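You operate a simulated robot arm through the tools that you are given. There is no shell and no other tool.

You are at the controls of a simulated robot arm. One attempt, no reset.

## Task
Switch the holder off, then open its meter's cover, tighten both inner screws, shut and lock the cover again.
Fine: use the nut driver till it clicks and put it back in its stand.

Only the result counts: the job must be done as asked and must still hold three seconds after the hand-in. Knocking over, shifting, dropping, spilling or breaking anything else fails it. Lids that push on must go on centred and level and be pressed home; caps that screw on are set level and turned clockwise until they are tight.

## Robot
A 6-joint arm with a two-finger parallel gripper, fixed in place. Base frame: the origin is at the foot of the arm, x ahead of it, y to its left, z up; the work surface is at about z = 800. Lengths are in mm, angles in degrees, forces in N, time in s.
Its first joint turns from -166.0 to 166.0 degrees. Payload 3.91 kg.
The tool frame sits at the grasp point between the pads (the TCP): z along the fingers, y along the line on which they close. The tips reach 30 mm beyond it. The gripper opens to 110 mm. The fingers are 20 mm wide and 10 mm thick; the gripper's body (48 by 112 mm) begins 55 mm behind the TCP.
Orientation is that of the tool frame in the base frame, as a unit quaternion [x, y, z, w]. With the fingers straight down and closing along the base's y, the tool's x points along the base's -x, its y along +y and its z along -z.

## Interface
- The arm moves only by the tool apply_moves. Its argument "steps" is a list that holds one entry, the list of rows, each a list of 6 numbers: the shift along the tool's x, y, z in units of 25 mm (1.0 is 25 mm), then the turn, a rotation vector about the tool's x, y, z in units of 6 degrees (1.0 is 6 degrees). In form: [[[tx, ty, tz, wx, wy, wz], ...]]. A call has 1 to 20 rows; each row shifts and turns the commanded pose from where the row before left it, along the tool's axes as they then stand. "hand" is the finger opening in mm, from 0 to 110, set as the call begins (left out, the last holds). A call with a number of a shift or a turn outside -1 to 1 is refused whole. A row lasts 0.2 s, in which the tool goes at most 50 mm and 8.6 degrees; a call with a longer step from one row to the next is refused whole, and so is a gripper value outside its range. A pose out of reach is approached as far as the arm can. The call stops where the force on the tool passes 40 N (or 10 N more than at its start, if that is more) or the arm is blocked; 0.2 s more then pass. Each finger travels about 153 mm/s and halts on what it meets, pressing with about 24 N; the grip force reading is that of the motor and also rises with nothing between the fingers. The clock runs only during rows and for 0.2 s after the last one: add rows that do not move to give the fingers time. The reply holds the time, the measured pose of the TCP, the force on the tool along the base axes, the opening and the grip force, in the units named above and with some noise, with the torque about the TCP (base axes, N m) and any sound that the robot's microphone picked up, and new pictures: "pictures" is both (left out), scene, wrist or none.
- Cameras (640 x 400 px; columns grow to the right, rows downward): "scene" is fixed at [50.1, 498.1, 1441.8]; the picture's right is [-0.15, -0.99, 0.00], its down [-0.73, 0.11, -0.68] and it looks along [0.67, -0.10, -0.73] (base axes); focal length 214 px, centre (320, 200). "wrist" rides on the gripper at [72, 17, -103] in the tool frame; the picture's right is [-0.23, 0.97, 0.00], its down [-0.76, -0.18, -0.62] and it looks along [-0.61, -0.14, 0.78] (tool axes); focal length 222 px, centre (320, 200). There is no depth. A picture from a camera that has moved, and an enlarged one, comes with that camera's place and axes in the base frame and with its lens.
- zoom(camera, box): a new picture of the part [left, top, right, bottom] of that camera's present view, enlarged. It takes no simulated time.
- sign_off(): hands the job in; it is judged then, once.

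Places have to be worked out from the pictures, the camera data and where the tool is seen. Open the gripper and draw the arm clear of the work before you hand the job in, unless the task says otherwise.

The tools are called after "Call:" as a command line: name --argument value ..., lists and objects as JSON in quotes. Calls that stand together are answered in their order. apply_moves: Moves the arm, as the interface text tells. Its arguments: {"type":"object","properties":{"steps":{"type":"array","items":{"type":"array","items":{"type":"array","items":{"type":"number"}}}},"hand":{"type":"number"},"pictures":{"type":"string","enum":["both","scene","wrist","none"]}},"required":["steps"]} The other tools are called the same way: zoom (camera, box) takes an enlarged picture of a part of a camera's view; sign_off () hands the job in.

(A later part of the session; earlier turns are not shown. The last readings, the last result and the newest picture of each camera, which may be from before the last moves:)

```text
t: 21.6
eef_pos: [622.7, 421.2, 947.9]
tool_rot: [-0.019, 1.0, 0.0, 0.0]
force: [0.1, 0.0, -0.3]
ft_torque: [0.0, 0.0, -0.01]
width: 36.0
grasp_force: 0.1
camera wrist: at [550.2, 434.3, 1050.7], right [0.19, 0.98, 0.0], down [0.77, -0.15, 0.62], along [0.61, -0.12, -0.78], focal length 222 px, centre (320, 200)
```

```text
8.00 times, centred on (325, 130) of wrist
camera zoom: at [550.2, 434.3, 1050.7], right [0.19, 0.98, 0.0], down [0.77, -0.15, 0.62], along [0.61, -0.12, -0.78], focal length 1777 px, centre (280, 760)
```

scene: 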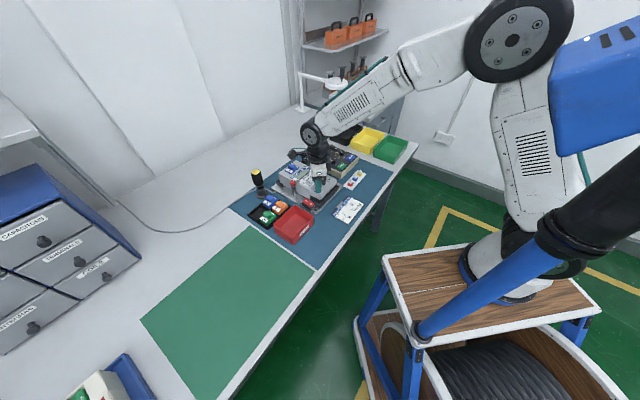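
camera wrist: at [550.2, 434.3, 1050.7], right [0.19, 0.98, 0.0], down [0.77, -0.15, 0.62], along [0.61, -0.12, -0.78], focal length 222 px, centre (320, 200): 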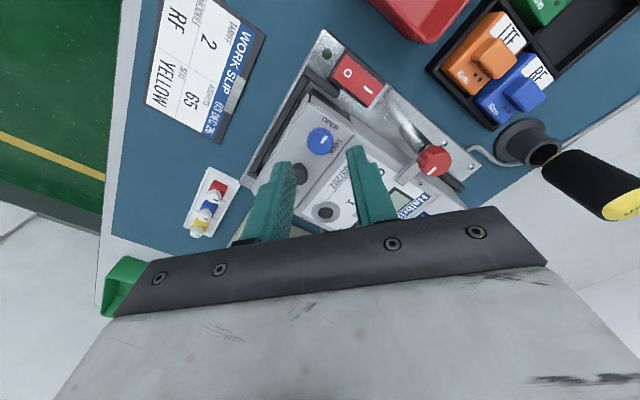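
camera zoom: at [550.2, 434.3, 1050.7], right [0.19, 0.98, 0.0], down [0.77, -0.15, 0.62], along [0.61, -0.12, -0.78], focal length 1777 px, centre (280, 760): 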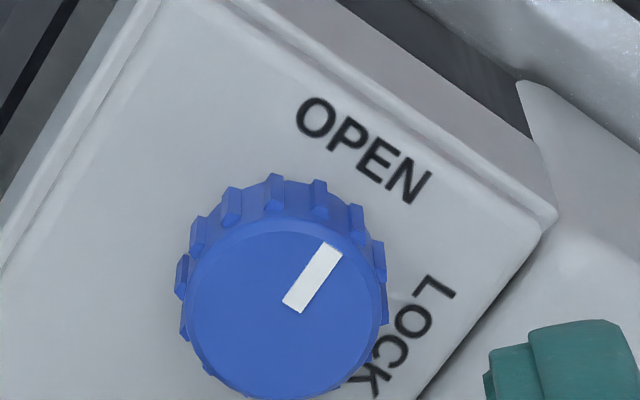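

The pointer looks to be roughly 77–86° round, perhaps a bit short of OPEN. I re-grip and turn a bit further until I feel a stop.

Call:
apply_moves --steps '[[[0, -0.02, 0.8, 0, 0, 0], [0, -0.02, 0.8, 0, 0, 0], [0, 0, 0.04, 0, 0, 0]]]' --pictures "none"

Call:
apply_moves --hand 0 --steps '[[[0, 0, 0, 0, 0, 0], [0, 0, 0, 0, 0, 0], [0, 0, 0, 0, 0, 0], [0, 0, 0, 0, 0, -0.5], [0, 0, 0, 0, 0, -0.5]]]' --pictures "none"

Call:
apply_moves --steps '[[[0, 0, 0, 0, 0, -0.5], [0, 0, 0, 0, 0, -0.3]]]' --pictures "wrist"

Call:
zoom --camera "wrist" --box '[290, 120, 350, 180]'

```text
t: 22.4
eef_pos: [624.4, 420.5, 905.8]
tool_rot: [-0.02, 1.0, 0.001, 0.0]
force: [-0.2, -0.5, -0.4]
ft_torque: [-0.03, -0.02, 0.03]
width: 36.0
grasp_force: 0.0
```

```text
t: 23.6
eef_pos: [623.3, 419.5, 905.8]
tool_rot: [-0.074, 0.997, 0.0, 0.0]
force: [-0.3, -1.1, 2.1]
ft_torque: [-0.15, 0.07, -0.16]
width: 19.1
grasp_force: 24.1
```

```text
t: 24.2
eef_pos: [623.3, 419.6, 905.6]
tool_rot: [-0.114, 0.993, 0.0, 0.0]
force: [-0.1, -1.1, 2.2]
ft_torque: [-0.16, 0.01, -0.1]
width: 19.0
grasp_force: 23.8
camera wrist: at [548.7, 419.6, 1009.0], right [0.0, 1.0, 0.0], down [0.78, 0.0, 0.62], along [0.62, 0.0, -0.78], focal length 222 px, centre (320, 200)
```

wrist: 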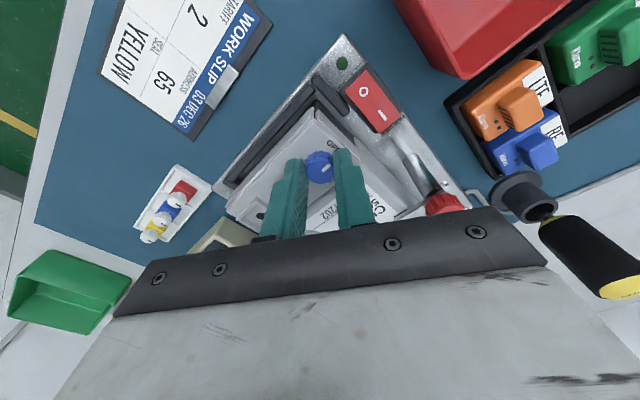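

```text
6.67 times, centred on (320, 150) of wrist
camera zoom: at [548.7, 419.6, 1009.0], right [0.0, 1.0, 0.0], down [0.78, 0.0, 0.62], along [0.62, 0.0, -0.78], focal length 1481 px, centre (320, 533)
```

zoom: 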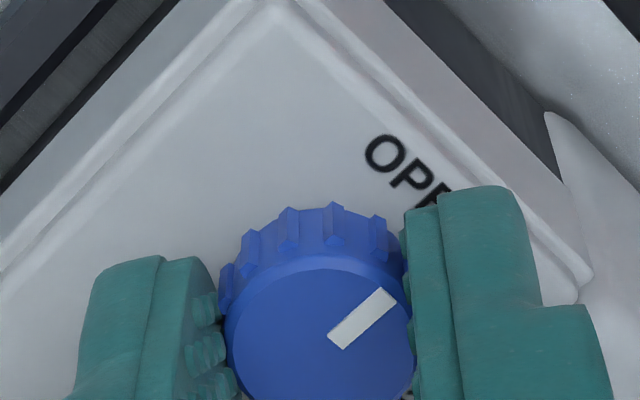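

The knob now stays put while the fingers slip, so it is against its OPEN stop. I release, rise, turn the closing axis to be parallel with the cover's long edges (az ≈134°), and hover over the dark knob.

Call:
apply_moves --hand 40 --steps '[[[0, 0, 0, 0, 0, 0], [0, 0, 0, 0, 0, 0], [0, 0, -0.8, 0, 0, 0], [0, 0, -0.8, 0, 0, 0], [0, 0, 0, 0, 0, -0.86], [0, 0, 0, 0, 0, -0.86], [0, 0, 0, 0, 0, -0.86], [0, 0, 0, 0, 0, -0.86], [0, 0, 0, 0, 0, -0.86], [0, 0, 0, 0, 0, -0.85], [0, -0.62, 0, 0, 0, 0], [0, -0.61, 0, 0, 0, 0], [0, 0, 0, 0, 0, 0]]]'

Call:
zoom --camera "wrist" --box '[250, 90, 390, 230]'

Call:
zoom --camera "scene" --box '[300, 170, 345, 205]'

```text
t: 27.0
eef_pos: [645.6, 397.7, 945.1]
tool_rot: [-0.374, 0.927, 0.0, 0.0]
force: [-0.8, -0.6, -0.2]
ft_torque: [0.02, -0.05, 0.0]
width: 40.1
grasp_force: 0.1
camera wrist: at [580.8, 359.3, 1048.9], right [-0.51, 0.86, 0.0], down [0.67, 0.4, 0.62], along [0.54, 0.32, -0.78], focal length 222 px, centre (320, 200)
```

scene: 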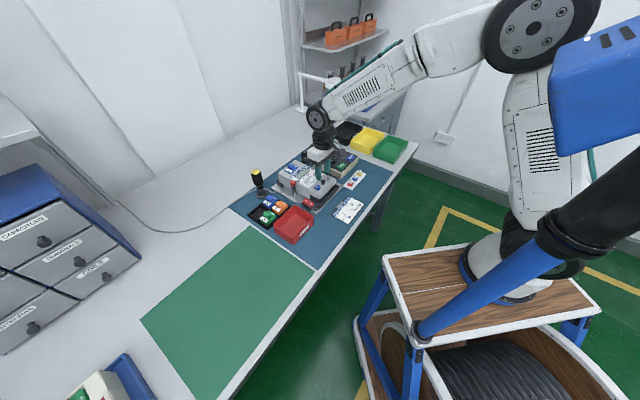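
wrist: 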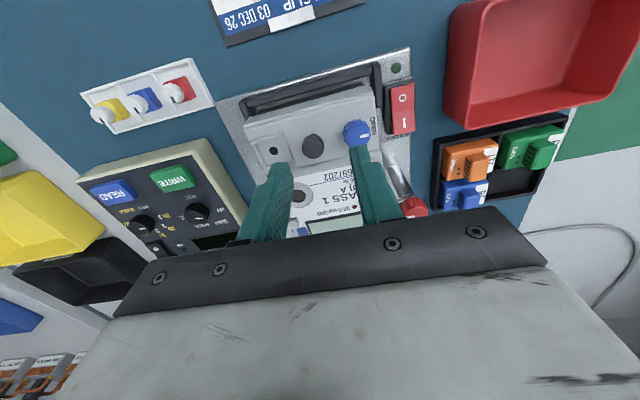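

```text
2.86 times, centred on (320, 160) of wrist
camera zoom: at [580.8, 359.3, 1048.9], right [-0.51, 0.86, 0.0], down [0.67, 0.4, 0.62], along [0.54, 0.32, -0.78], focal length 635 px, centre (320, 314)
```

zoom: 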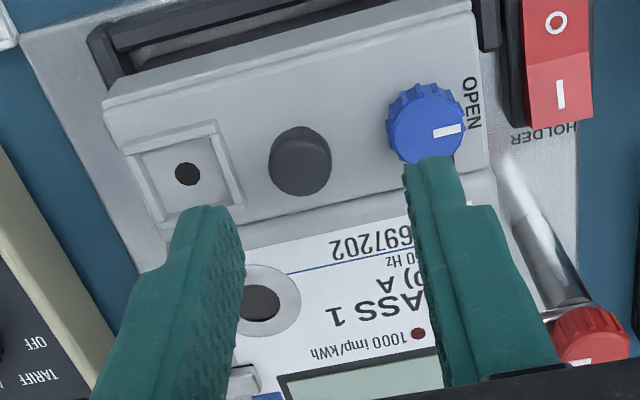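

```text
11.43 times, centred on (322, 188) of scene
camera zoom: at [50.1, 498.1, 1441.8], right [-0.15, -0.99, 0.0], down [-0.73, 0.11, -0.68], along [0.67, -0.1, -0.73], focal length 2451 px, centre (291, 343)
```

zoom: 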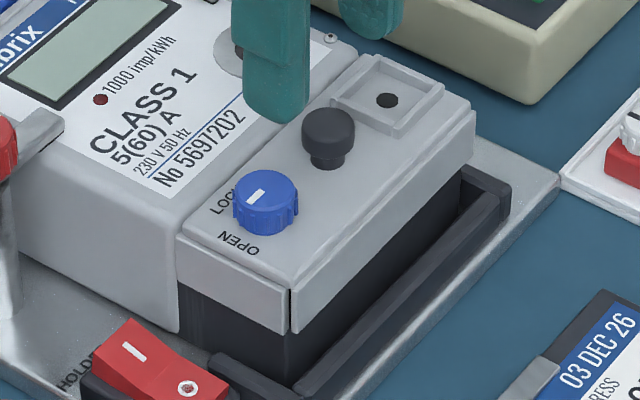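

This view shows the dark knob top at about (646.7, 394, 896), head Ø≈17, with only 14 mm between it and the blue knob. I narrow the opening to 23 mm, centre on it and drop to just above.

Call:
apply_moves --hand 23 --steps '[[[0.077, -0.143, 0.2, 0, 0, 0], [0, 0, 0.3, 0, 0, 0], [0, 0, 0.1, 0, 0, 0], [0, 0, 0, 0, 0, 0]]]' --pictures "wrist"

Call:
zoom --camera "wrist" --box '[260, 100, 380, 220]'

Call:
zoom --camera "scene" --box '[310, 175, 340, 200]'

```text
t: 28.0
eef_pos: [647.1, 393.5, 929.4]
tool_rot: [-0.375, 0.927, 0.0, 0.0]
force: [-0.3, 0.2, 0.4]
ft_torque: [0.03, 0.03, -0.03]
width: 23.1
grasp_force: 0.0
camera wrist: at [581.8, 355.2, 1034.1], right [-0.51, 0.86, 0.0], down [0.67, 0.4, 0.62], along [0.54, 0.32, -0.78], focal length 222 px, centre (320, 200)
```

wrist: 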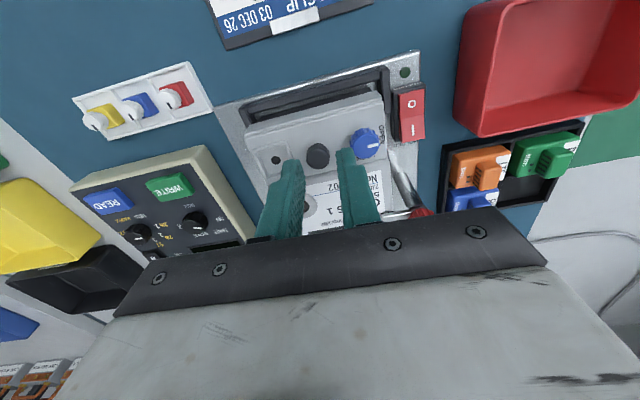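

```text
3.33 times, centred on (320, 160) of wrist
camera zoom: at [581.8, 355.2, 1034.1], right [-0.51, 0.86, 0.0], down [0.67, 0.4, 0.62], along [0.54, 0.32, -0.78], focal length 740 px, centre (320, 333)
```

zoom: 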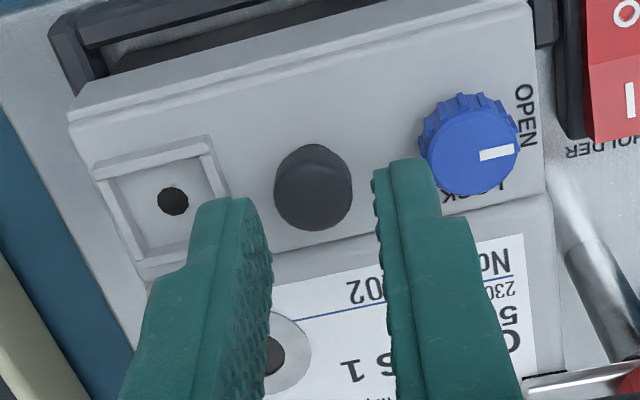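

```text
16.00 times, centred on (325, 188) of scene
camera zoom: at [50.1, 498.1, 1441.8], right [-0.15, -0.99, 0.0], down [-0.73, 0.11, -0.68], along [0.67, -0.1, -0.73], focal length 3432 px, centre (240, 400)
```

zoom: 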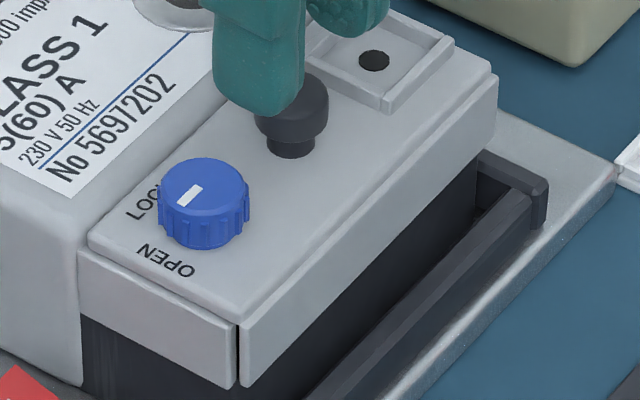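

Well centred; I descend the rest, then close.

Call:
apply_moves --steps '[[[0.06, -0.02, 0.2, 0, 0, 0], [0, 0, 0.2, 0, 0, 0], [0, 0, 0.14, 0, 0, 0], [0, 0, 0, 0, 0, 0]]]' --pictures "none"

Call:
apply_moves --hand 0 --steps '[[[0, 0, 0, 0, 0, 0], [0, 0, 0, 0, 0, 0]]]' --pictures "wrist"

Call:
zoom --camera "wrist" --box '[260, 100, 380, 220]'

Call:
zoom --camera "scene" --box '[310, 175, 340, 200]'

```text
t: 29.0
eef_pos: [645.1, 392.7, 916.2]
tool_rot: [-0.374, 0.927, 0.0, 0.0]
force: [-0.9, -0.4, 0.0]
ft_torque: [0.0, -0.01, 0.0]
width: 22.9
grasp_force: 0.0
```

```text
t: 29.6
eef_pos: [644.9, 392.8, 917.3]
tool_rot: [-0.374, 0.927, 0.0, 0.001]
force: [0.4, -0.6, 0.4]
ft_torque: [0.01, -0.03, 0.0]
width: 0.0
grasp_force: 24.2
camera wrist: at [581.1, 353.8, 1020.5], right [-0.51, 0.86, 0.0], down [0.67, 0.4, 0.62], along [0.54, 0.32, -0.78], focal length 222 px, centre (320, 200)
```

wrist: 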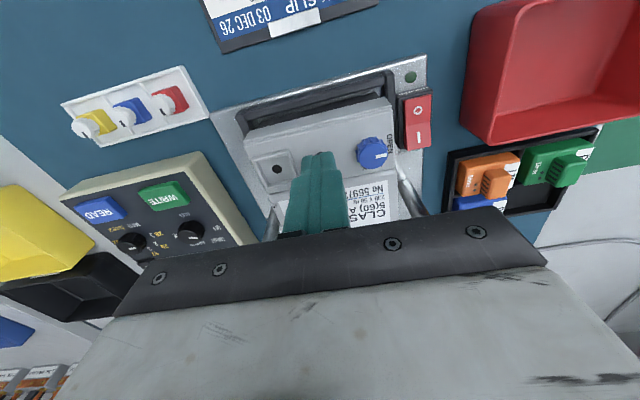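

```text
3.33 times, centred on (320, 160) of wrist
camera zoom: at [581.1, 353.8, 1020.5], right [-0.51, 0.86, 0.0], down [0.67, 0.4, 0.62], along [0.54, 0.32, -0.78], focal length 740 px, centre (320, 333)
```

zoom: 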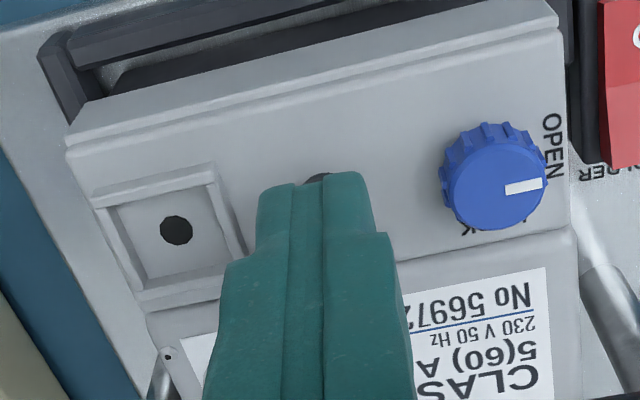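

```text
16.00 times, centred on (325, 188) of scene
camera zoom: at [50.1, 498.1, 1441.8], right [-0.15, -0.99, 0.0], down [-0.73, 0.11, -0.68], along [0.67, -0.1, -0.73], focal length 3432 px, centre (240, 400)
```

zoom: 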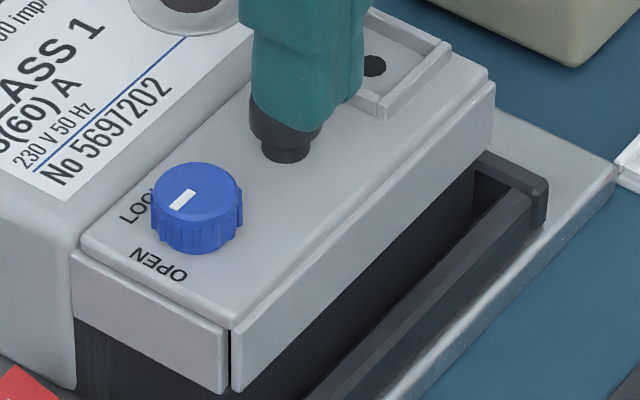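

The fingers closed over the top of the knob (width 0): its top is lower than I triangulated (≈887), and the meter was nudged about 2 mm. I raise, reopen and re-measure.

Call:
apply_moves --steps '[[[0, 0, -0.5, 0, 0, 0], [0, 0, 0, 0, 0, 0]]]' --pictures "none"

Call:
apply_moves --hand 23 --steps '[[[0, 0, 0, 0, 0, 0], [0, 0, 0, 0, 0, 0]]]' --pictures "wrist"

Call:
zoom --camera "wrist" --box '[260, 100, 380, 220]'

Call:
zoom --camera "scene" --box '[280, 150, 350, 215]'

```text
t: 30.2
eef_pos: [645.3, 391.7, 930.4]
tool_rot: [-0.374, 0.927, 0.0, -0.001]
force: [0.9, 0.5, -0.5]
ft_torque: [0.01, -0.02, -0.01]
width: 0.0
grasp_force: 23.5
```

```text
t: 30.8
eef_pos: [645.8, 393.6, 928.5]
tool_rot: [-0.374, 0.927, 0.0, 0.0]
force: [-0.2, 0.5, -0.8]
ft_torque: [0.0, 0.04, 0.01]
width: 23.1
grasp_force: 0.1
camera wrist: at [581.3, 353.9, 1032.8], right [-0.51, 0.86, 0.0], down [0.67, 0.4, 0.62], along [0.54, 0.32, -0.78], focal length 222 px, centre (320, 200)
```

wrist: 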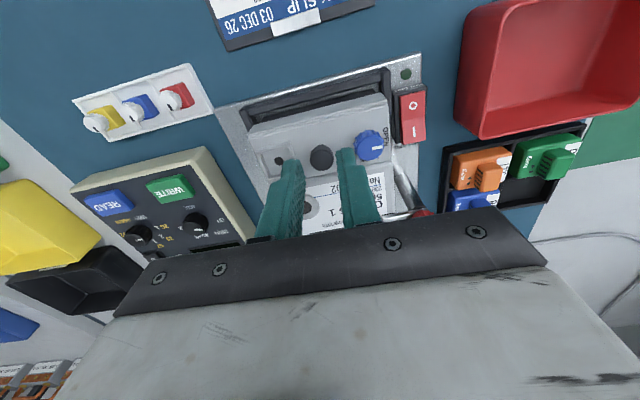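

```text
3.33 times, centred on (320, 160) of wrist
camera zoom: at [581.3, 353.9, 1032.8], right [-0.51, 0.86, 0.0], down [0.67, 0.4, 0.62], along [0.54, 0.32, -0.78], focal length 740 px, centre (320, 333)
```

zoom: 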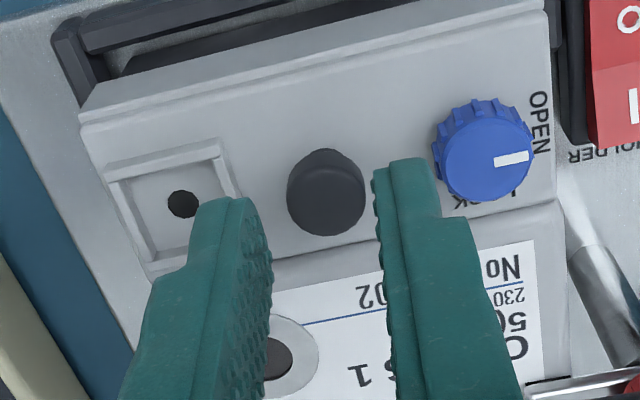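

```text
6.15 times, centred on (315, 182) of scene
camera zoom: at [50.1, 498.1, 1441.8], right [-0.15, -0.99, 0.0], down [-0.73, 0.11, -0.68], along [0.67, -0.1, -0.73], focal length 1320 px, centre (351, 308)
```

zoom: 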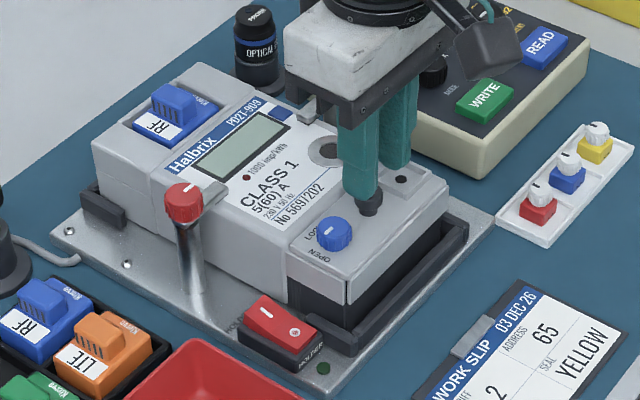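

Knob is now about (648, 395), top z≈887. I re-centre, set the opening to 21 mm and descend in small steps to tip z≈878.

Call:
apply_moves --hand 21 --steps '[[[-0.186, 0.015, 0, 0, 0, 0], [0, 0, 0.3, 0, 0, 0], [0, 0, 0, 0, 0, 0]]]' --pictures "wrist"

Call:
zoom --camera "wrist" --box '[260, 100, 380, 220]'

Call:
zoom --camera "scene" --box '[310, 175, 340, 200]'

```text
t: 31.6
eef_pos: [648.8, 396.2, 921.8]
tool_rot: [-0.374, 0.927, -0.001, 0.0]
force: [0.2, 0.3, -0.3]
ft_torque: [-0.02, 0.0, 0.0]
width: 21.1
grasp_force: 0.0
camera wrist: at [584.2, 357.9, 1025.4], right [-0.51, 0.86, 0.0], down [0.67, 0.4, 0.62], along [0.54, 0.32, -0.78], focal length 222 px, centre (320, 200)
```

wrist: 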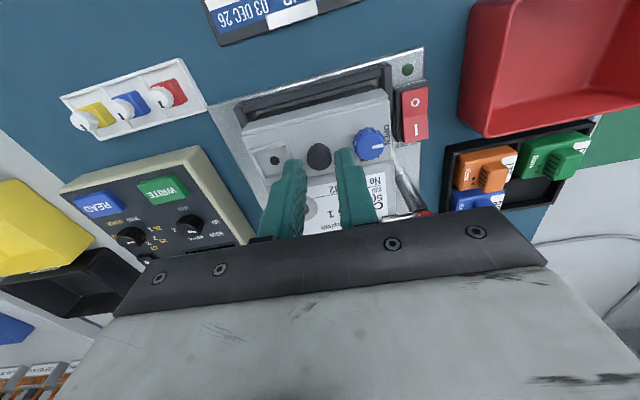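

```text
3.33 times, centred on (320, 160) of wrist
camera zoom: at [584.2, 357.9, 1025.4], right [-0.51, 0.86, 0.0], down [0.67, 0.4, 0.62], along [0.54, 0.32, -0.78], focal length 740 px, centre (320, 333)
```

zoom: 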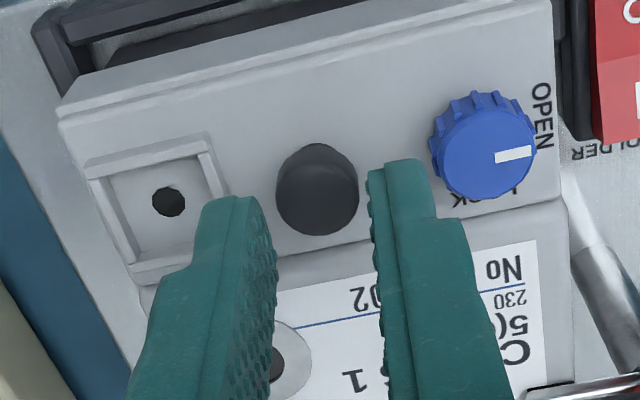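

```text
16.00 times, centred on (325, 188) of scene
camera zoom: at [50.1, 498.1, 1441.8], right [-0.15, -0.99, 0.0], down [-0.73, 0.11, -0.68], along [0.67, -0.1, -0.73], focal length 3432 px, centre (240, 400)
```

zoom: 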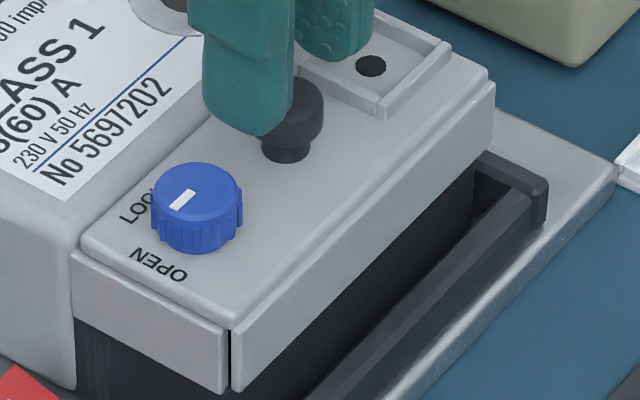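

The tool axis projects exactly on the knob centre. I descend 14 mm and close.

Call:
apply_moves --steps '[[[0, 0, 0.2, 0, 0, 0], [0, 0, 0.2, 0, 0, 0], [0, 0, 0.18, 0, 0, 0], [0, 0, 0, 0, 0, 0]]]' --pictures "wrist"

Call:
zoom --camera "wrist" --box '[260, 100, 380, 220]'

Call:
zoom --camera "scene" --box '[310, 175, 340, 200]'

```text
t: 32.6
eef_pos: [648.4, 395.6, 907.3]
tool_rot: [-0.375, 0.927, 0.001, 0.0]
force: [-0.6, 0.1, 0.3]
ft_torque: [-0.01, 0.02, -0.01]
width: 20.8
grasp_force: 0.0
camera wrist: at [584.0, 357.7, 1011.0], right [-0.51, 0.86, 0.0], down [0.67, 0.4, 0.62], along [0.54, 0.32, -0.78], focal length 222 px, centre (320, 200)
```

wrist: 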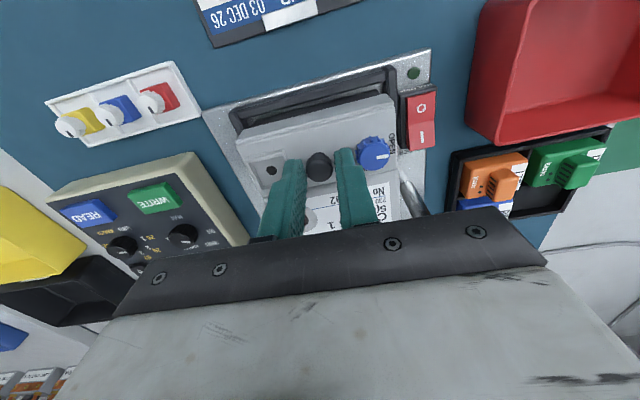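

```text
3.33 times, centred on (320, 160) of wrist
camera zoom: at [584.0, 357.7, 1011.0], right [-0.51, 0.86, 0.0], down [0.67, 0.4, 0.62], along [0.54, 0.32, -0.78], focal length 740 px, centre (320, 333)
```

zoom: 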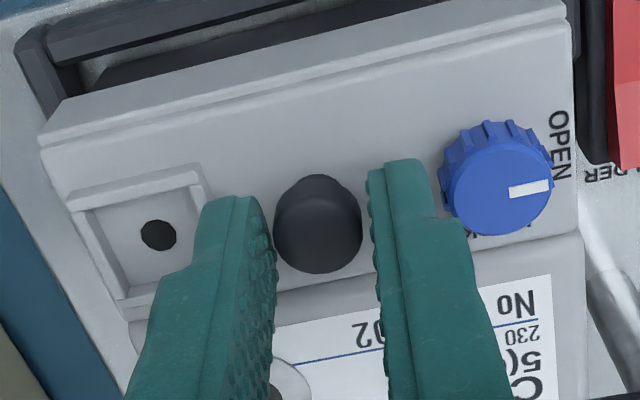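

```text
16.00 times, centred on (325, 188) of scene
camera zoom: at [50.1, 498.1, 1441.8], right [-0.15, -0.99, 0.0], down [-0.73, 0.11, -0.68], along [0.67, -0.1, -0.73], focal length 3432 px, centre (240, 400)
```

zoom: 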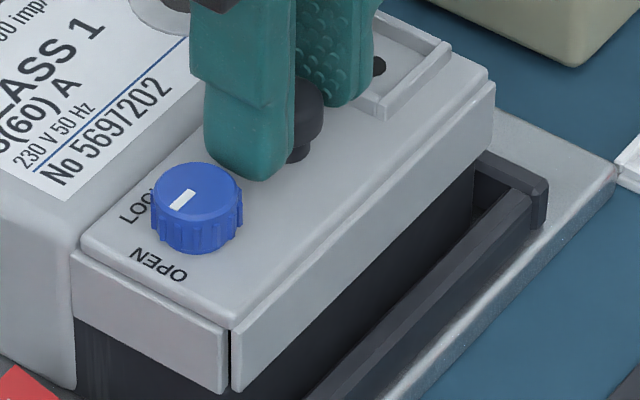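

The fingers straddle the knob with no contact on the blue one. Closing.

Call:
apply_moves --hand 0 --steps '[[[0, 0, 0, 0, 0, 0], [0, 0, 0, 0, 0, 0]]]' --pictures "none"

Call:
apply_moves --steps '[[[0, 0, -0.1, 0, 0, 0], [0, 0, -0.1, 0, 0, 0], [0, 0, 0, 0, 0, 0]]]' --pictures "wrist"

Call:
zoom --camera "wrist" --box '[260, 100, 380, 220]'

Call:
zoom --camera "scene" --box '[310, 175, 340, 200]'

```text
t: 33.2
eef_pos: [648.7, 396.3, 907.9]
tool_rot: [-0.374, 0.927, 0.0, 0.0]
force: [0.0, -0.5, 0.9]
ft_torque: [-0.12, -0.05, -0.01]
width: 16.9
grasp_force: 24.2
```

```text
t: 34.0
eef_pos: [647.8, 395.2, 910.9]
tool_rot: [-0.374, 0.927, 0.0, -0.001]
force: [-1.6, 0.8, -16.5]
ft_torque: [-0.09, -0.02, -0.02]
width: 17.3
grasp_force: 24.5
camera wrist: at [584.0, 357.6, 1014.6], right [-0.51, 0.86, 0.0], down [0.67, 0.4, 0.62], along [0.53, 0.32, -0.78], focal length 222 px, centre (320, 200)
```

wrist: 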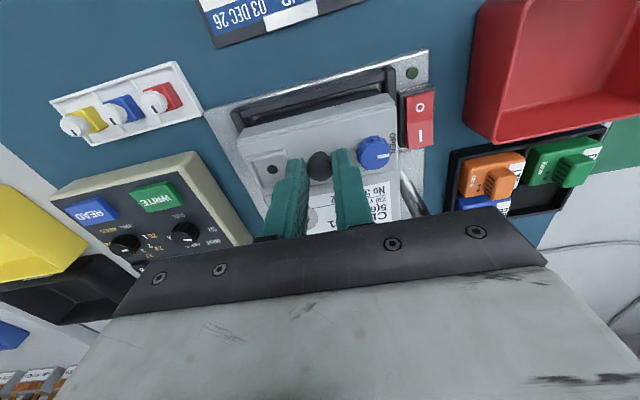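

```text
3.33 times, centred on (320, 160) of wrist
camera zoom: at [584.0, 357.6, 1014.6], right [-0.51, 0.86, 0.0], down [0.67, 0.4, 0.62], along [0.53, 0.32, -0.78], focal length 740 px, centre (320, 333)
```

zoom: 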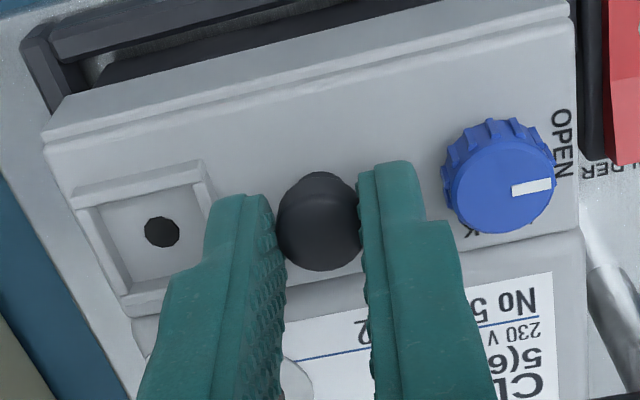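

```text
16.00 times, centred on (325, 188) of scene
camera zoom: at [50.1, 498.1, 1441.8], right [-0.15, -0.99, 0.0], down [-0.73, 0.11, -0.68], along [0.67, -0.1, -0.73], focal length 3432 px, centre (240, 400)
```

zoom: 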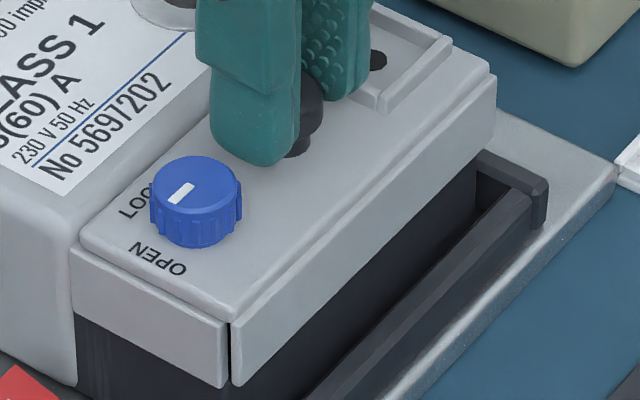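

Lifting 3 mm gives −16.5 N and the meter seems to rise slightly with the cover. I look closely before pulling any more.

Call:
zoom --camera "scene" --box '[280, 155, 345, 210]'

Call:
zoom --camera "scene" --box '[305, 185, 330, 205]'

Call:
zoom --camera "wrist" --box '[200, 60, 440, 220]'

```text
7.27 times, centred on (312, 182) of scene
camera zoom: at [50.1, 498.1, 1441.8], right [-0.15, -0.99, 0.0], down [-0.73, 0.11, -0.68], along [0.67, -0.1, -0.73], focal length 1560 px, centre (374, 327)
```

zoom: 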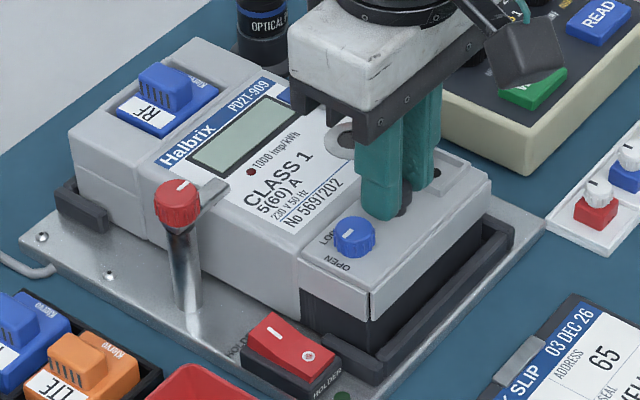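

```text
16.00 times, centred on (318, 195) of scene
camera zoom: at [50.1, 498.1, 1441.8], right [-0.15, -0.99, 0.0], down [-0.73, 0.11, -0.68], along [0.67, -0.1, -0.73], focal length 3432 px, centre (360, 280)
```

zoom: 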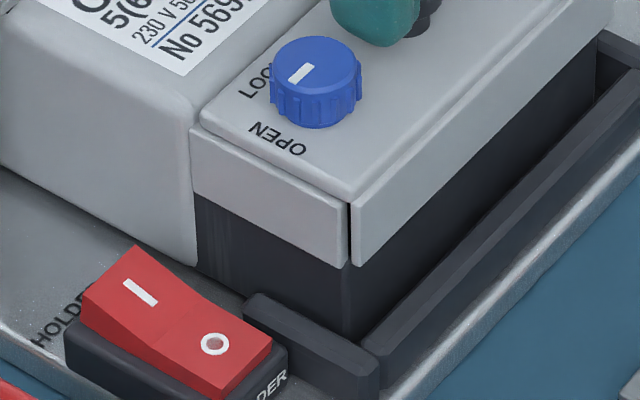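

```text
2.50 times, centred on (320, 140) of wrist
camera zoom: at [584.0, 357.6, 1014.6], right [-0.51, 0.86, 0.0], down [0.67, 0.4, 0.62], along [0.53, 0.32, -0.78], focal length 555 px, centre (320, 350)
```

zoom: 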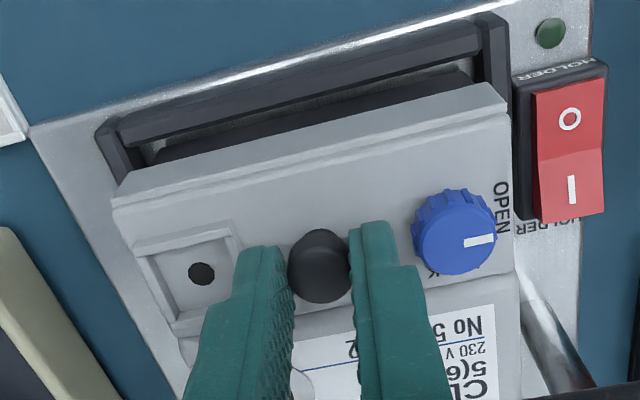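

The pointer is parallel to the cover's long edge, so the lock is at OPEN. I lift slowly another 2.5 mm and see whether the force climbs or the cover swings.

Call:
apply_moves --steps '[[[0, 0, -0.05, 0, 0, 0], [0, 0, -0.05, 0, 0, 0], [0, 0, 0, 0, 0, 0]]]' --pictures "none"

Call:
zoom --camera "scene" --box '[310, 175, 340, 200]'

Call:
zoom --camera "wrist" --box '[200, 60, 440, 220]'

```text
t: 34.8
eef_pos: [648.0, 396.0, 914.2]
tool_rot: [-0.375, 0.927, -0.001, 0.0]
force: [-3.2, -0.7, -15.6]
ft_torque: [-0.07, 0.08, 0.02]
width: 16.9
grasp_force: 24.2
```

```text
16.00 times, centred on (325, 188) of scene
camera zoom: at [50.1, 498.1, 1441.8], right [-0.15, -0.99, 0.0], down [-0.73, 0.11, -0.68], along [0.67, -0.1, -0.73], focal length 3432 px, centre (240, 400)
```

zoom: 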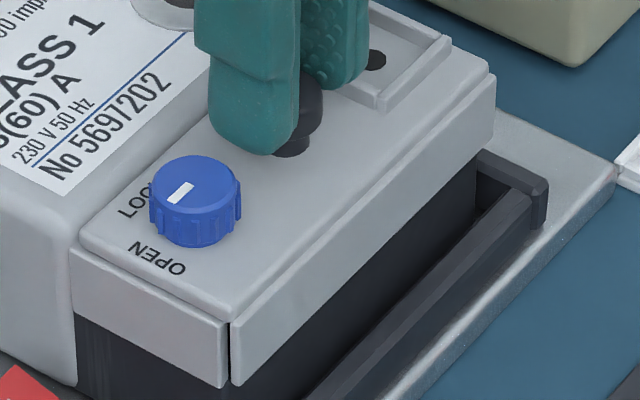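

```text
2.50 times, centred on (320, 140) of wrist
camera zoom: at [584.2, 357.8, 1017.9], right [-0.51, 0.86, 0.0], down [0.67, 0.4, 0.62], along [0.53, 0.32, -0.78], focal length 555 px, centre (320, 350)
```

zoom: 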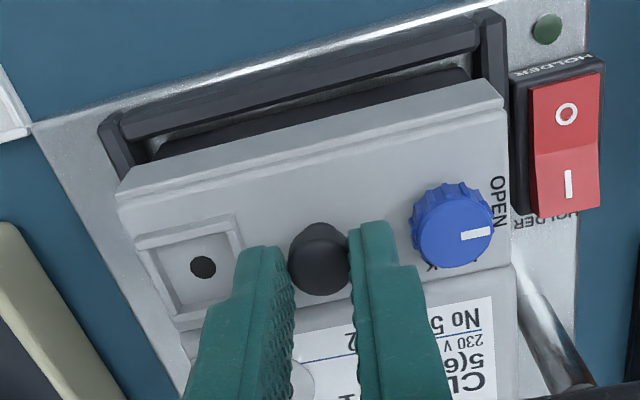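

Call:
zoom --camera "wrist" --box '[350, 110, 400, 160]'

Call:
zoom --camera "wrist" --box '[230, 70, 330, 150]'

```text
8.00 times, centred on (375, 135) of wrist
camera zoom: at [584.2, 357.8, 1017.9], right [-0.51, 0.86, 0.0], down [0.67, 0.4, 0.62], along [0.53, 0.32, -0.78], focal length 1777 px, centre (-120, 720)
```

zoom: 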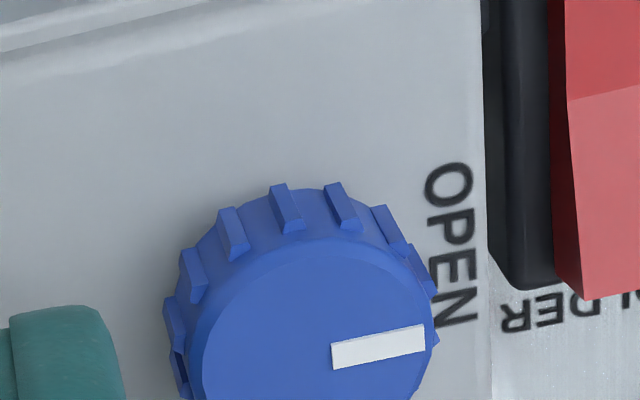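

```text
5.00 times, centred on (280, 110) of wrist
camera zoom: at [584.2, 357.8, 1017.9], right [-0.51, 0.86, 0.0], down [0.67, 0.4, 0.62], along [0.53, 0.32, -0.78], focal length 1111 px, centre (520, 650)
```

zoom: 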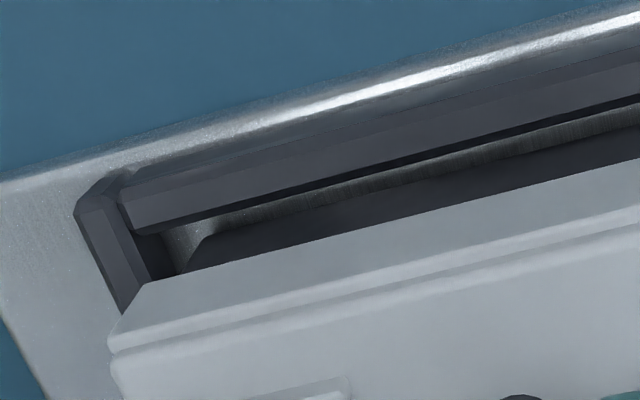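

The fingers slid up the knob at about 16 N while the cover stayed. I release and compare the pictures to tell whether the cover or the whole meter moved.

Call:
apply_moves --hand 22 --steps '[[[0, 0, 0, 0, 0, 0], [0, 0, 0, 0, 0, 0]]]' --pictures "none"

Call:
zoom --camera "scene" --box '[310, 175, 340, 200]'

Call:
zoom --camera "scene" --box '[280, 155, 345, 210]'

Call:
zoom --camera "wrist" --box '[200, 60, 440, 220]'

```text
t: 35.4
eef_pos: [649.3, 396.4, 915.8]
tool_rot: [-0.376, 0.927, 0.0, 0.001]
force: [0.4, 0.2, 0.4]
ft_torque: [-0.02, 0.02, -0.04]
width: 22.1
grasp_force: 0.1
```

```text
16.00 times, centred on (325, 188) of scene
camera zoom: at [50.1, 498.1, 1441.8], right [-0.15, -0.99, 0.0], down [-0.73, 0.11, -0.68], along [0.67, -0.1, -0.73], focal length 3432 px, centre (240, 400)
```

zoom: 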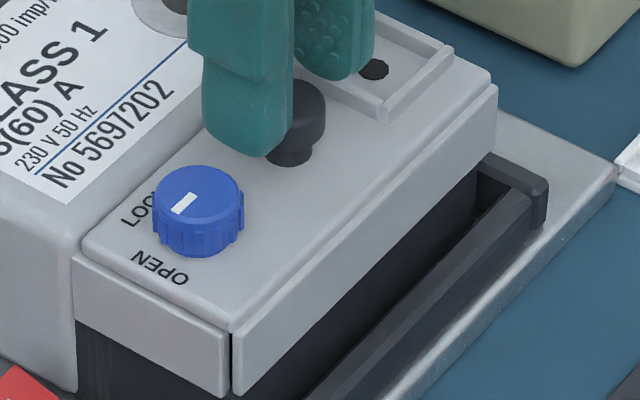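

```text
7.27 times, centred on (312, 182) of scene
camera zoom: at [50.1, 498.1, 1441.8], right [-0.15, -0.99, 0.0], down [-0.73, 0.11, -0.68], along [0.67, -0.1, -0.73], focal length 1560 px, centre (374, 327)
```

zoom: 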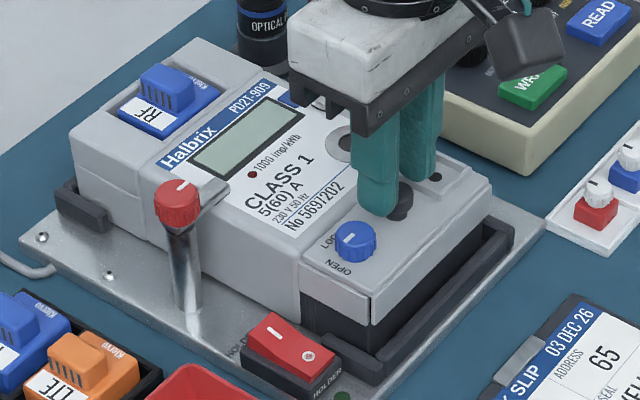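

```text
2.50 times, centred on (320, 140) of wrist
camera zoom: at [584.2, 357.6, 1018.9], right [-0.51, 0.86, 0.0], down [0.67, 0.4, 0.62], along [0.54, 0.32, -0.78], focal length 555 px, centre (320, 350)
```

zoom: 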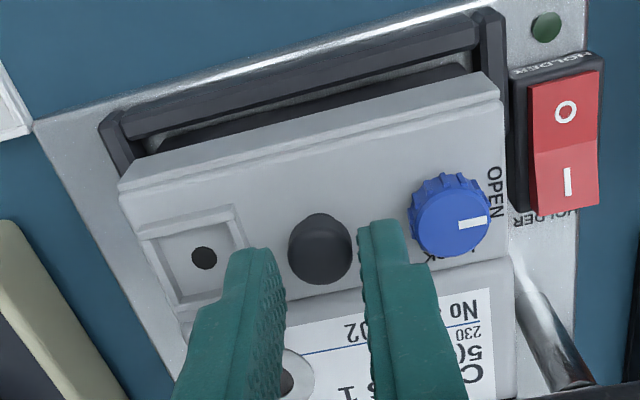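

The whole front of the meter lifts with the cover, so the cover isn't freeing by a straight pull here. I raise the tool and inspect the cover's seams from other angles.

Call:
apply_moves --hand 90 --steps '[[[0, 0, -0.8, 0, 0, 0], [0, 0, -0.8, 0, 0, 0], [0, 0, 0, 0, 0, 0]]]' --pictures "wrist"

Call:
zoom --camera "wrist" --box '[250, 70, 400, 190]'

Call:
zoom --camera "scene" --box '[295, 165, 345, 205]'

```text
t: 36.2
eef_pos: [647.8, 395.6, 955.4]
tool_rot: [-0.374, 0.927, 0.0, 0.0]
force: [0.3, 0.4, -0.2]
ft_torque: [0.01, -0.04, -0.01]
width: 89.8
grasp_force: 0.0
camera wrist: at [583.5, 357.8, 1058.6], right [-0.51, 0.86, 0.0], down [0.67, 0.4, 0.62], along [0.54, 0.32, -0.78], focal length 222 px, centre (320, 200)
```

wrist: 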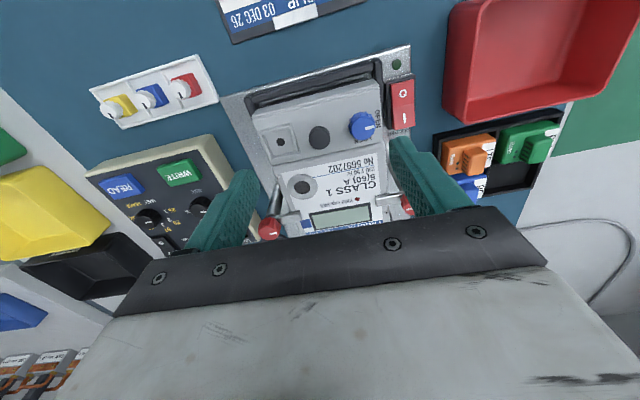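

```text
3.33 times, centred on (325, 130) of wrist
camera zoom: at [583.5, 357.8, 1058.6], right [-0.51, 0.86, 0.0], down [0.67, 0.4, 0.62], along [0.54, 0.32, -0.78], focal length 740 px, centre (303, 433)
```

zoom: 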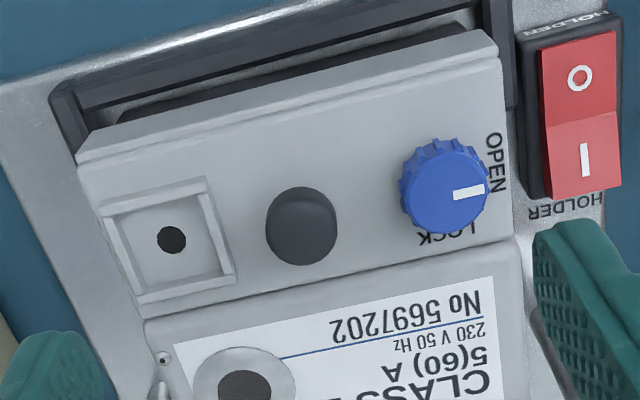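

```text
10.00 times, centred on (320, 185) of scene
camera zoom: at [50.1, 498.1, 1441.8], right [-0.15, -0.99, 0.0], down [-0.73, 0.11, -0.68], along [0.67, -0.1, -0.73], focal length 2145 px, centre (320, 350)
```

zoom: 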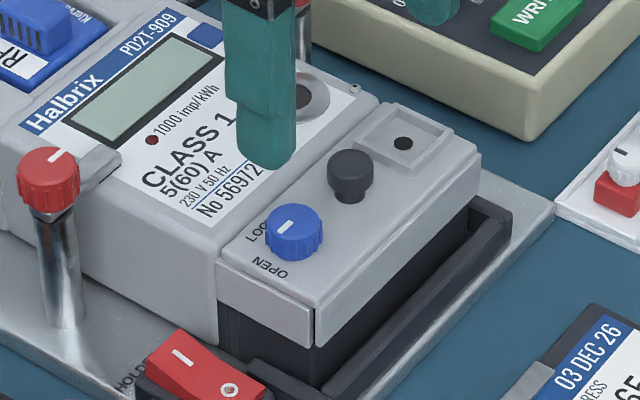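

I suspect the lock hasn't reached its real end position. I go back over the blue knob at closing az ≈95° to turn it further with a deeper grip.

Call:
apply_moves --hand 36 --steps '[[[0, 0, 0, 0, 0, 0.93], [0, 0, 0, 0, 0, 0.93], [0, 0, 0, 0, 0, 0.93], [0, 0, 0, 0, 0, 0.93], [0, 0, 0, 0, 0, 0.93], [0, 0, 0, 0, 0, 0.93], [0, 0, 0, 0, 0, 0.93], [0.46, 0.53, 0, 0, 0, 0], [0.455, 0.534, 0, 0, 0, 0], [0, 0, 0.6, 0, 0, 0], [0, 0, 0.6, 0, 0, 0], [0, 0, 0, 0, 0, 0]]]' --pictures "wrist"

Call:
zoom --camera "wrist" --box '[260, 100, 380, 220]'

```text
t: 38.8
eef_pos: [623.4, 420.1, 924.8]
tool_rot: [-0.043, 0.999, 0.001, 0.0]
force: [-0.8, 0.7, -0.1]
ft_torque: [-0.01, -0.01, -0.04]
width: 35.9
grasp_force: 0.1
camera wrist: at [549.2, 430.9, 1028.9], right [0.14, 0.99, 0.0], down [0.77, -0.11, 0.62], along [0.62, -0.09, -0.78], focal length 222 px, centre (320, 200)
```

wrist: 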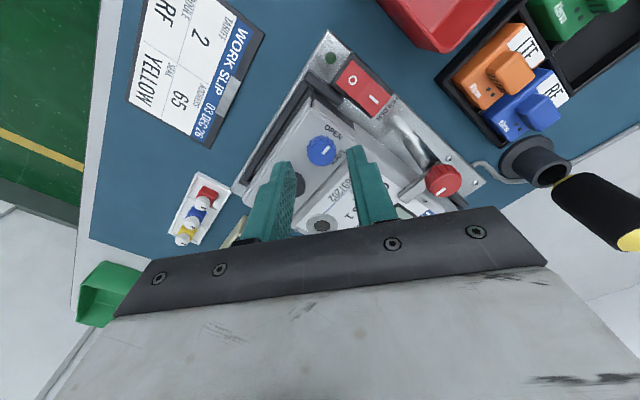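

```text
3.33 times, centred on (320, 160) of wrist
camera zoom: at [549.2, 430.9, 1028.9], right [0.14, 0.99, 0.0], down [0.77, -0.11, 0.62], along [0.62, -0.09, -0.78], focal length 740 px, centre (320, 333)
```

zoom: 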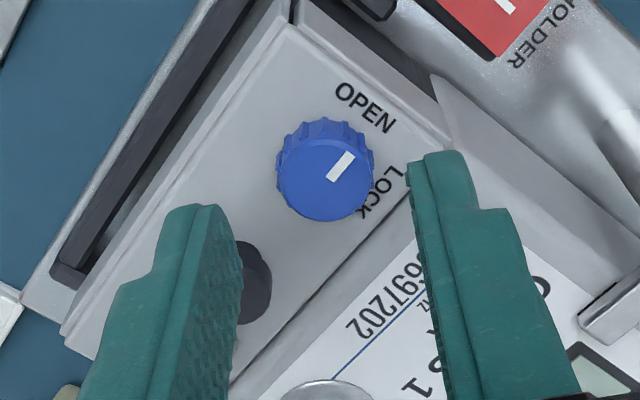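

Call:
apply_moves --steps '[[[0.03, 0.03, 0.4, 0, 0, 0], [0, 0, 0.3, 0, 0, 0], [0, 0, 0.1, 0, 0, 0], [0, 0, 0.08, 0, 0, 0], [0, 0, 0, 0, 0, 0]]]' --pictures "none"

Call:
apply_moves --hand 0 --steps '[[[0, 0, 0, 0, 0, 0], [0, 0, 0, 0, 0, 0], [0, 0, 0, 0, 0, 0]]]' --pictures "none"

Call:
zoom --camera "wrist" --box '[260, 100, 380, 220]'

Call:
apply_moves --steps '[[[0, 0, 0, 0, 0, -0.4], [0, 0, 0, 0, 0, -0.4], [0, 0, 0, 0, 0, 0]]]' --pictures "none"

Call:
zoom --camera "wrist" --box '[260, 100, 380, 220]'

```text
t: 40.0
eef_pos: [621.6, 421.0, 902.8]
tool_rot: [-0.044, 0.999, 0.0, 0.001]
force: [0.3, 0.1, -0.8]
ft_torque: [0.02, -0.02, -0.01]
width: 36.0
grasp_force: 0.1
```

```text
t: 40.8
eef_pos: [623.1, 420.3, 902.9]
tool_rot: [-0.044, 0.999, 0.001, 0.0]
force: [0.0, 0.9, 0.1]
ft_torque: [-0.14, -0.03, 0.0]
width: 18.9
grasp_force: 24.3
```

```text
3.33 times, centred on (320, 160) of wrist
camera zoom: at [548.5, 431.8, 1006.5], right [0.14, 0.99, 0.0], down [0.77, -0.11, 0.62], along [0.62, -0.09, -0.78], focal length 740 px, centre (320, 333)
```

zoom: 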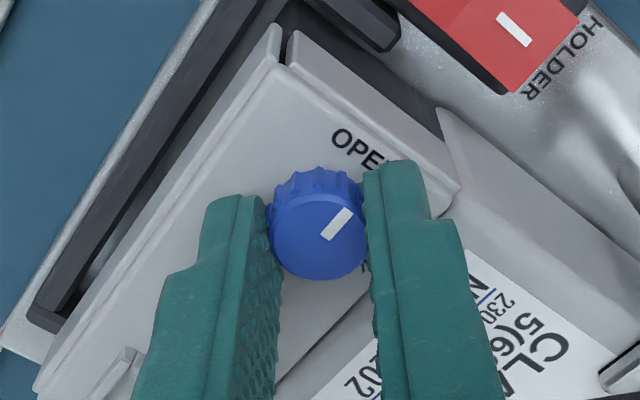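

```text
t: 41.6
eef_pos: [622.4, 420.5, 903.8]
tool_rot: [-0.086, 0.996, 0.0, 0.0]
force: [1.0, 1.4, -0.1]
ft_torque: [-0.1, -0.04, -0.01]
width: 19.0
grasp_force: 24.0
```

```text
3.33 times, centred on (320, 160) of wrist
camera zoom: at [547.7, 425.3, 1006.4], right [0.06, 1.0, 0.0], down [0.78, -0.05, 0.62], along [0.62, -0.04, -0.78], focal length 740 px, centre (320, 333)
```

zoom: 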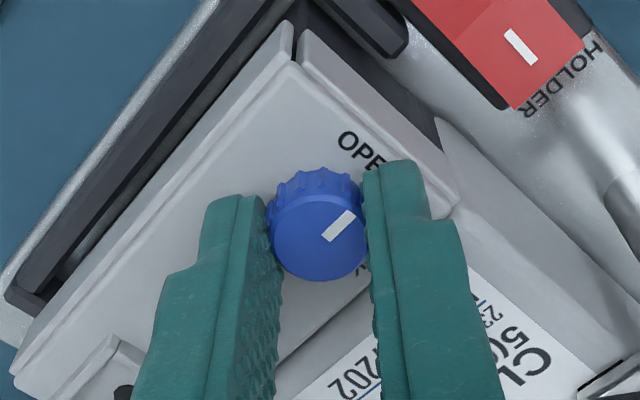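

Call:
apply_moves --steps '[[[0, 0, 0, 0, 0, -0.6], [0, 0, 0, 0, 0, -0.6], [0, 0, 0, 0, 0, -0.6]]]' --pictures "none"

Call:
zoom --camera "wrist" --box '[260, 100, 380, 220]'

Call:
zoom --camera "scene" --box '[305, 180, 335, 205]'

```text
t: 42.4
eef_pos: [621.7, 421.7, 902.4]
tool_rot: [-0.179, 0.984, 0.0, 0.001]
force: [0.2, -2.2, 3.9]
ft_torque: [-0.1, 0.08, -0.2]
width: 19.3
grasp_force: 24.4
```

```text
3.33 times, centred on (320, 160) of wrist
camera zoom: at [548.2, 411.2, 1006.3], right [-0.13, 0.99, 0.0], down [0.77, 0.1, 0.62], along [0.62, 0.08, -0.78], focal length 740 px, centre (320, 333)
```

zoom: 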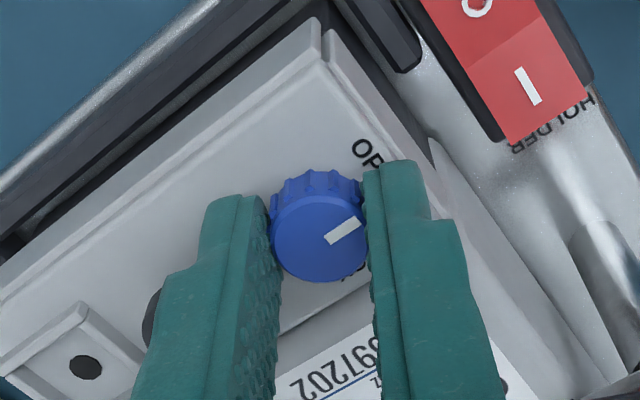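

```text
16.00 times, centred on (320, 192) of scene
camera zoom: at [50.1, 498.1, 1441.8], right [-0.15, -0.99, 0.0], down [-0.73, 0.11, -0.68], along [0.67, -0.1, -0.73], focal length 3432 px, centre (320, 320)
```

zoom: 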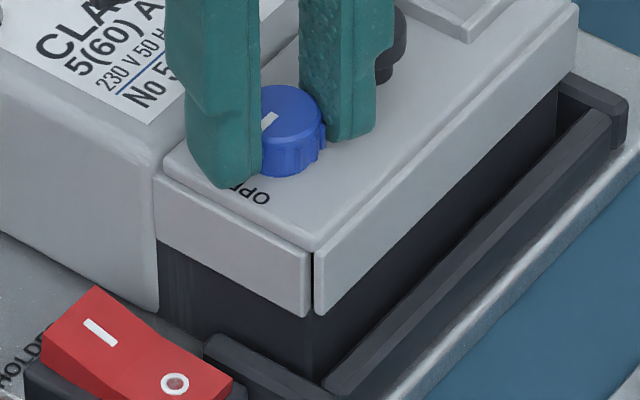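

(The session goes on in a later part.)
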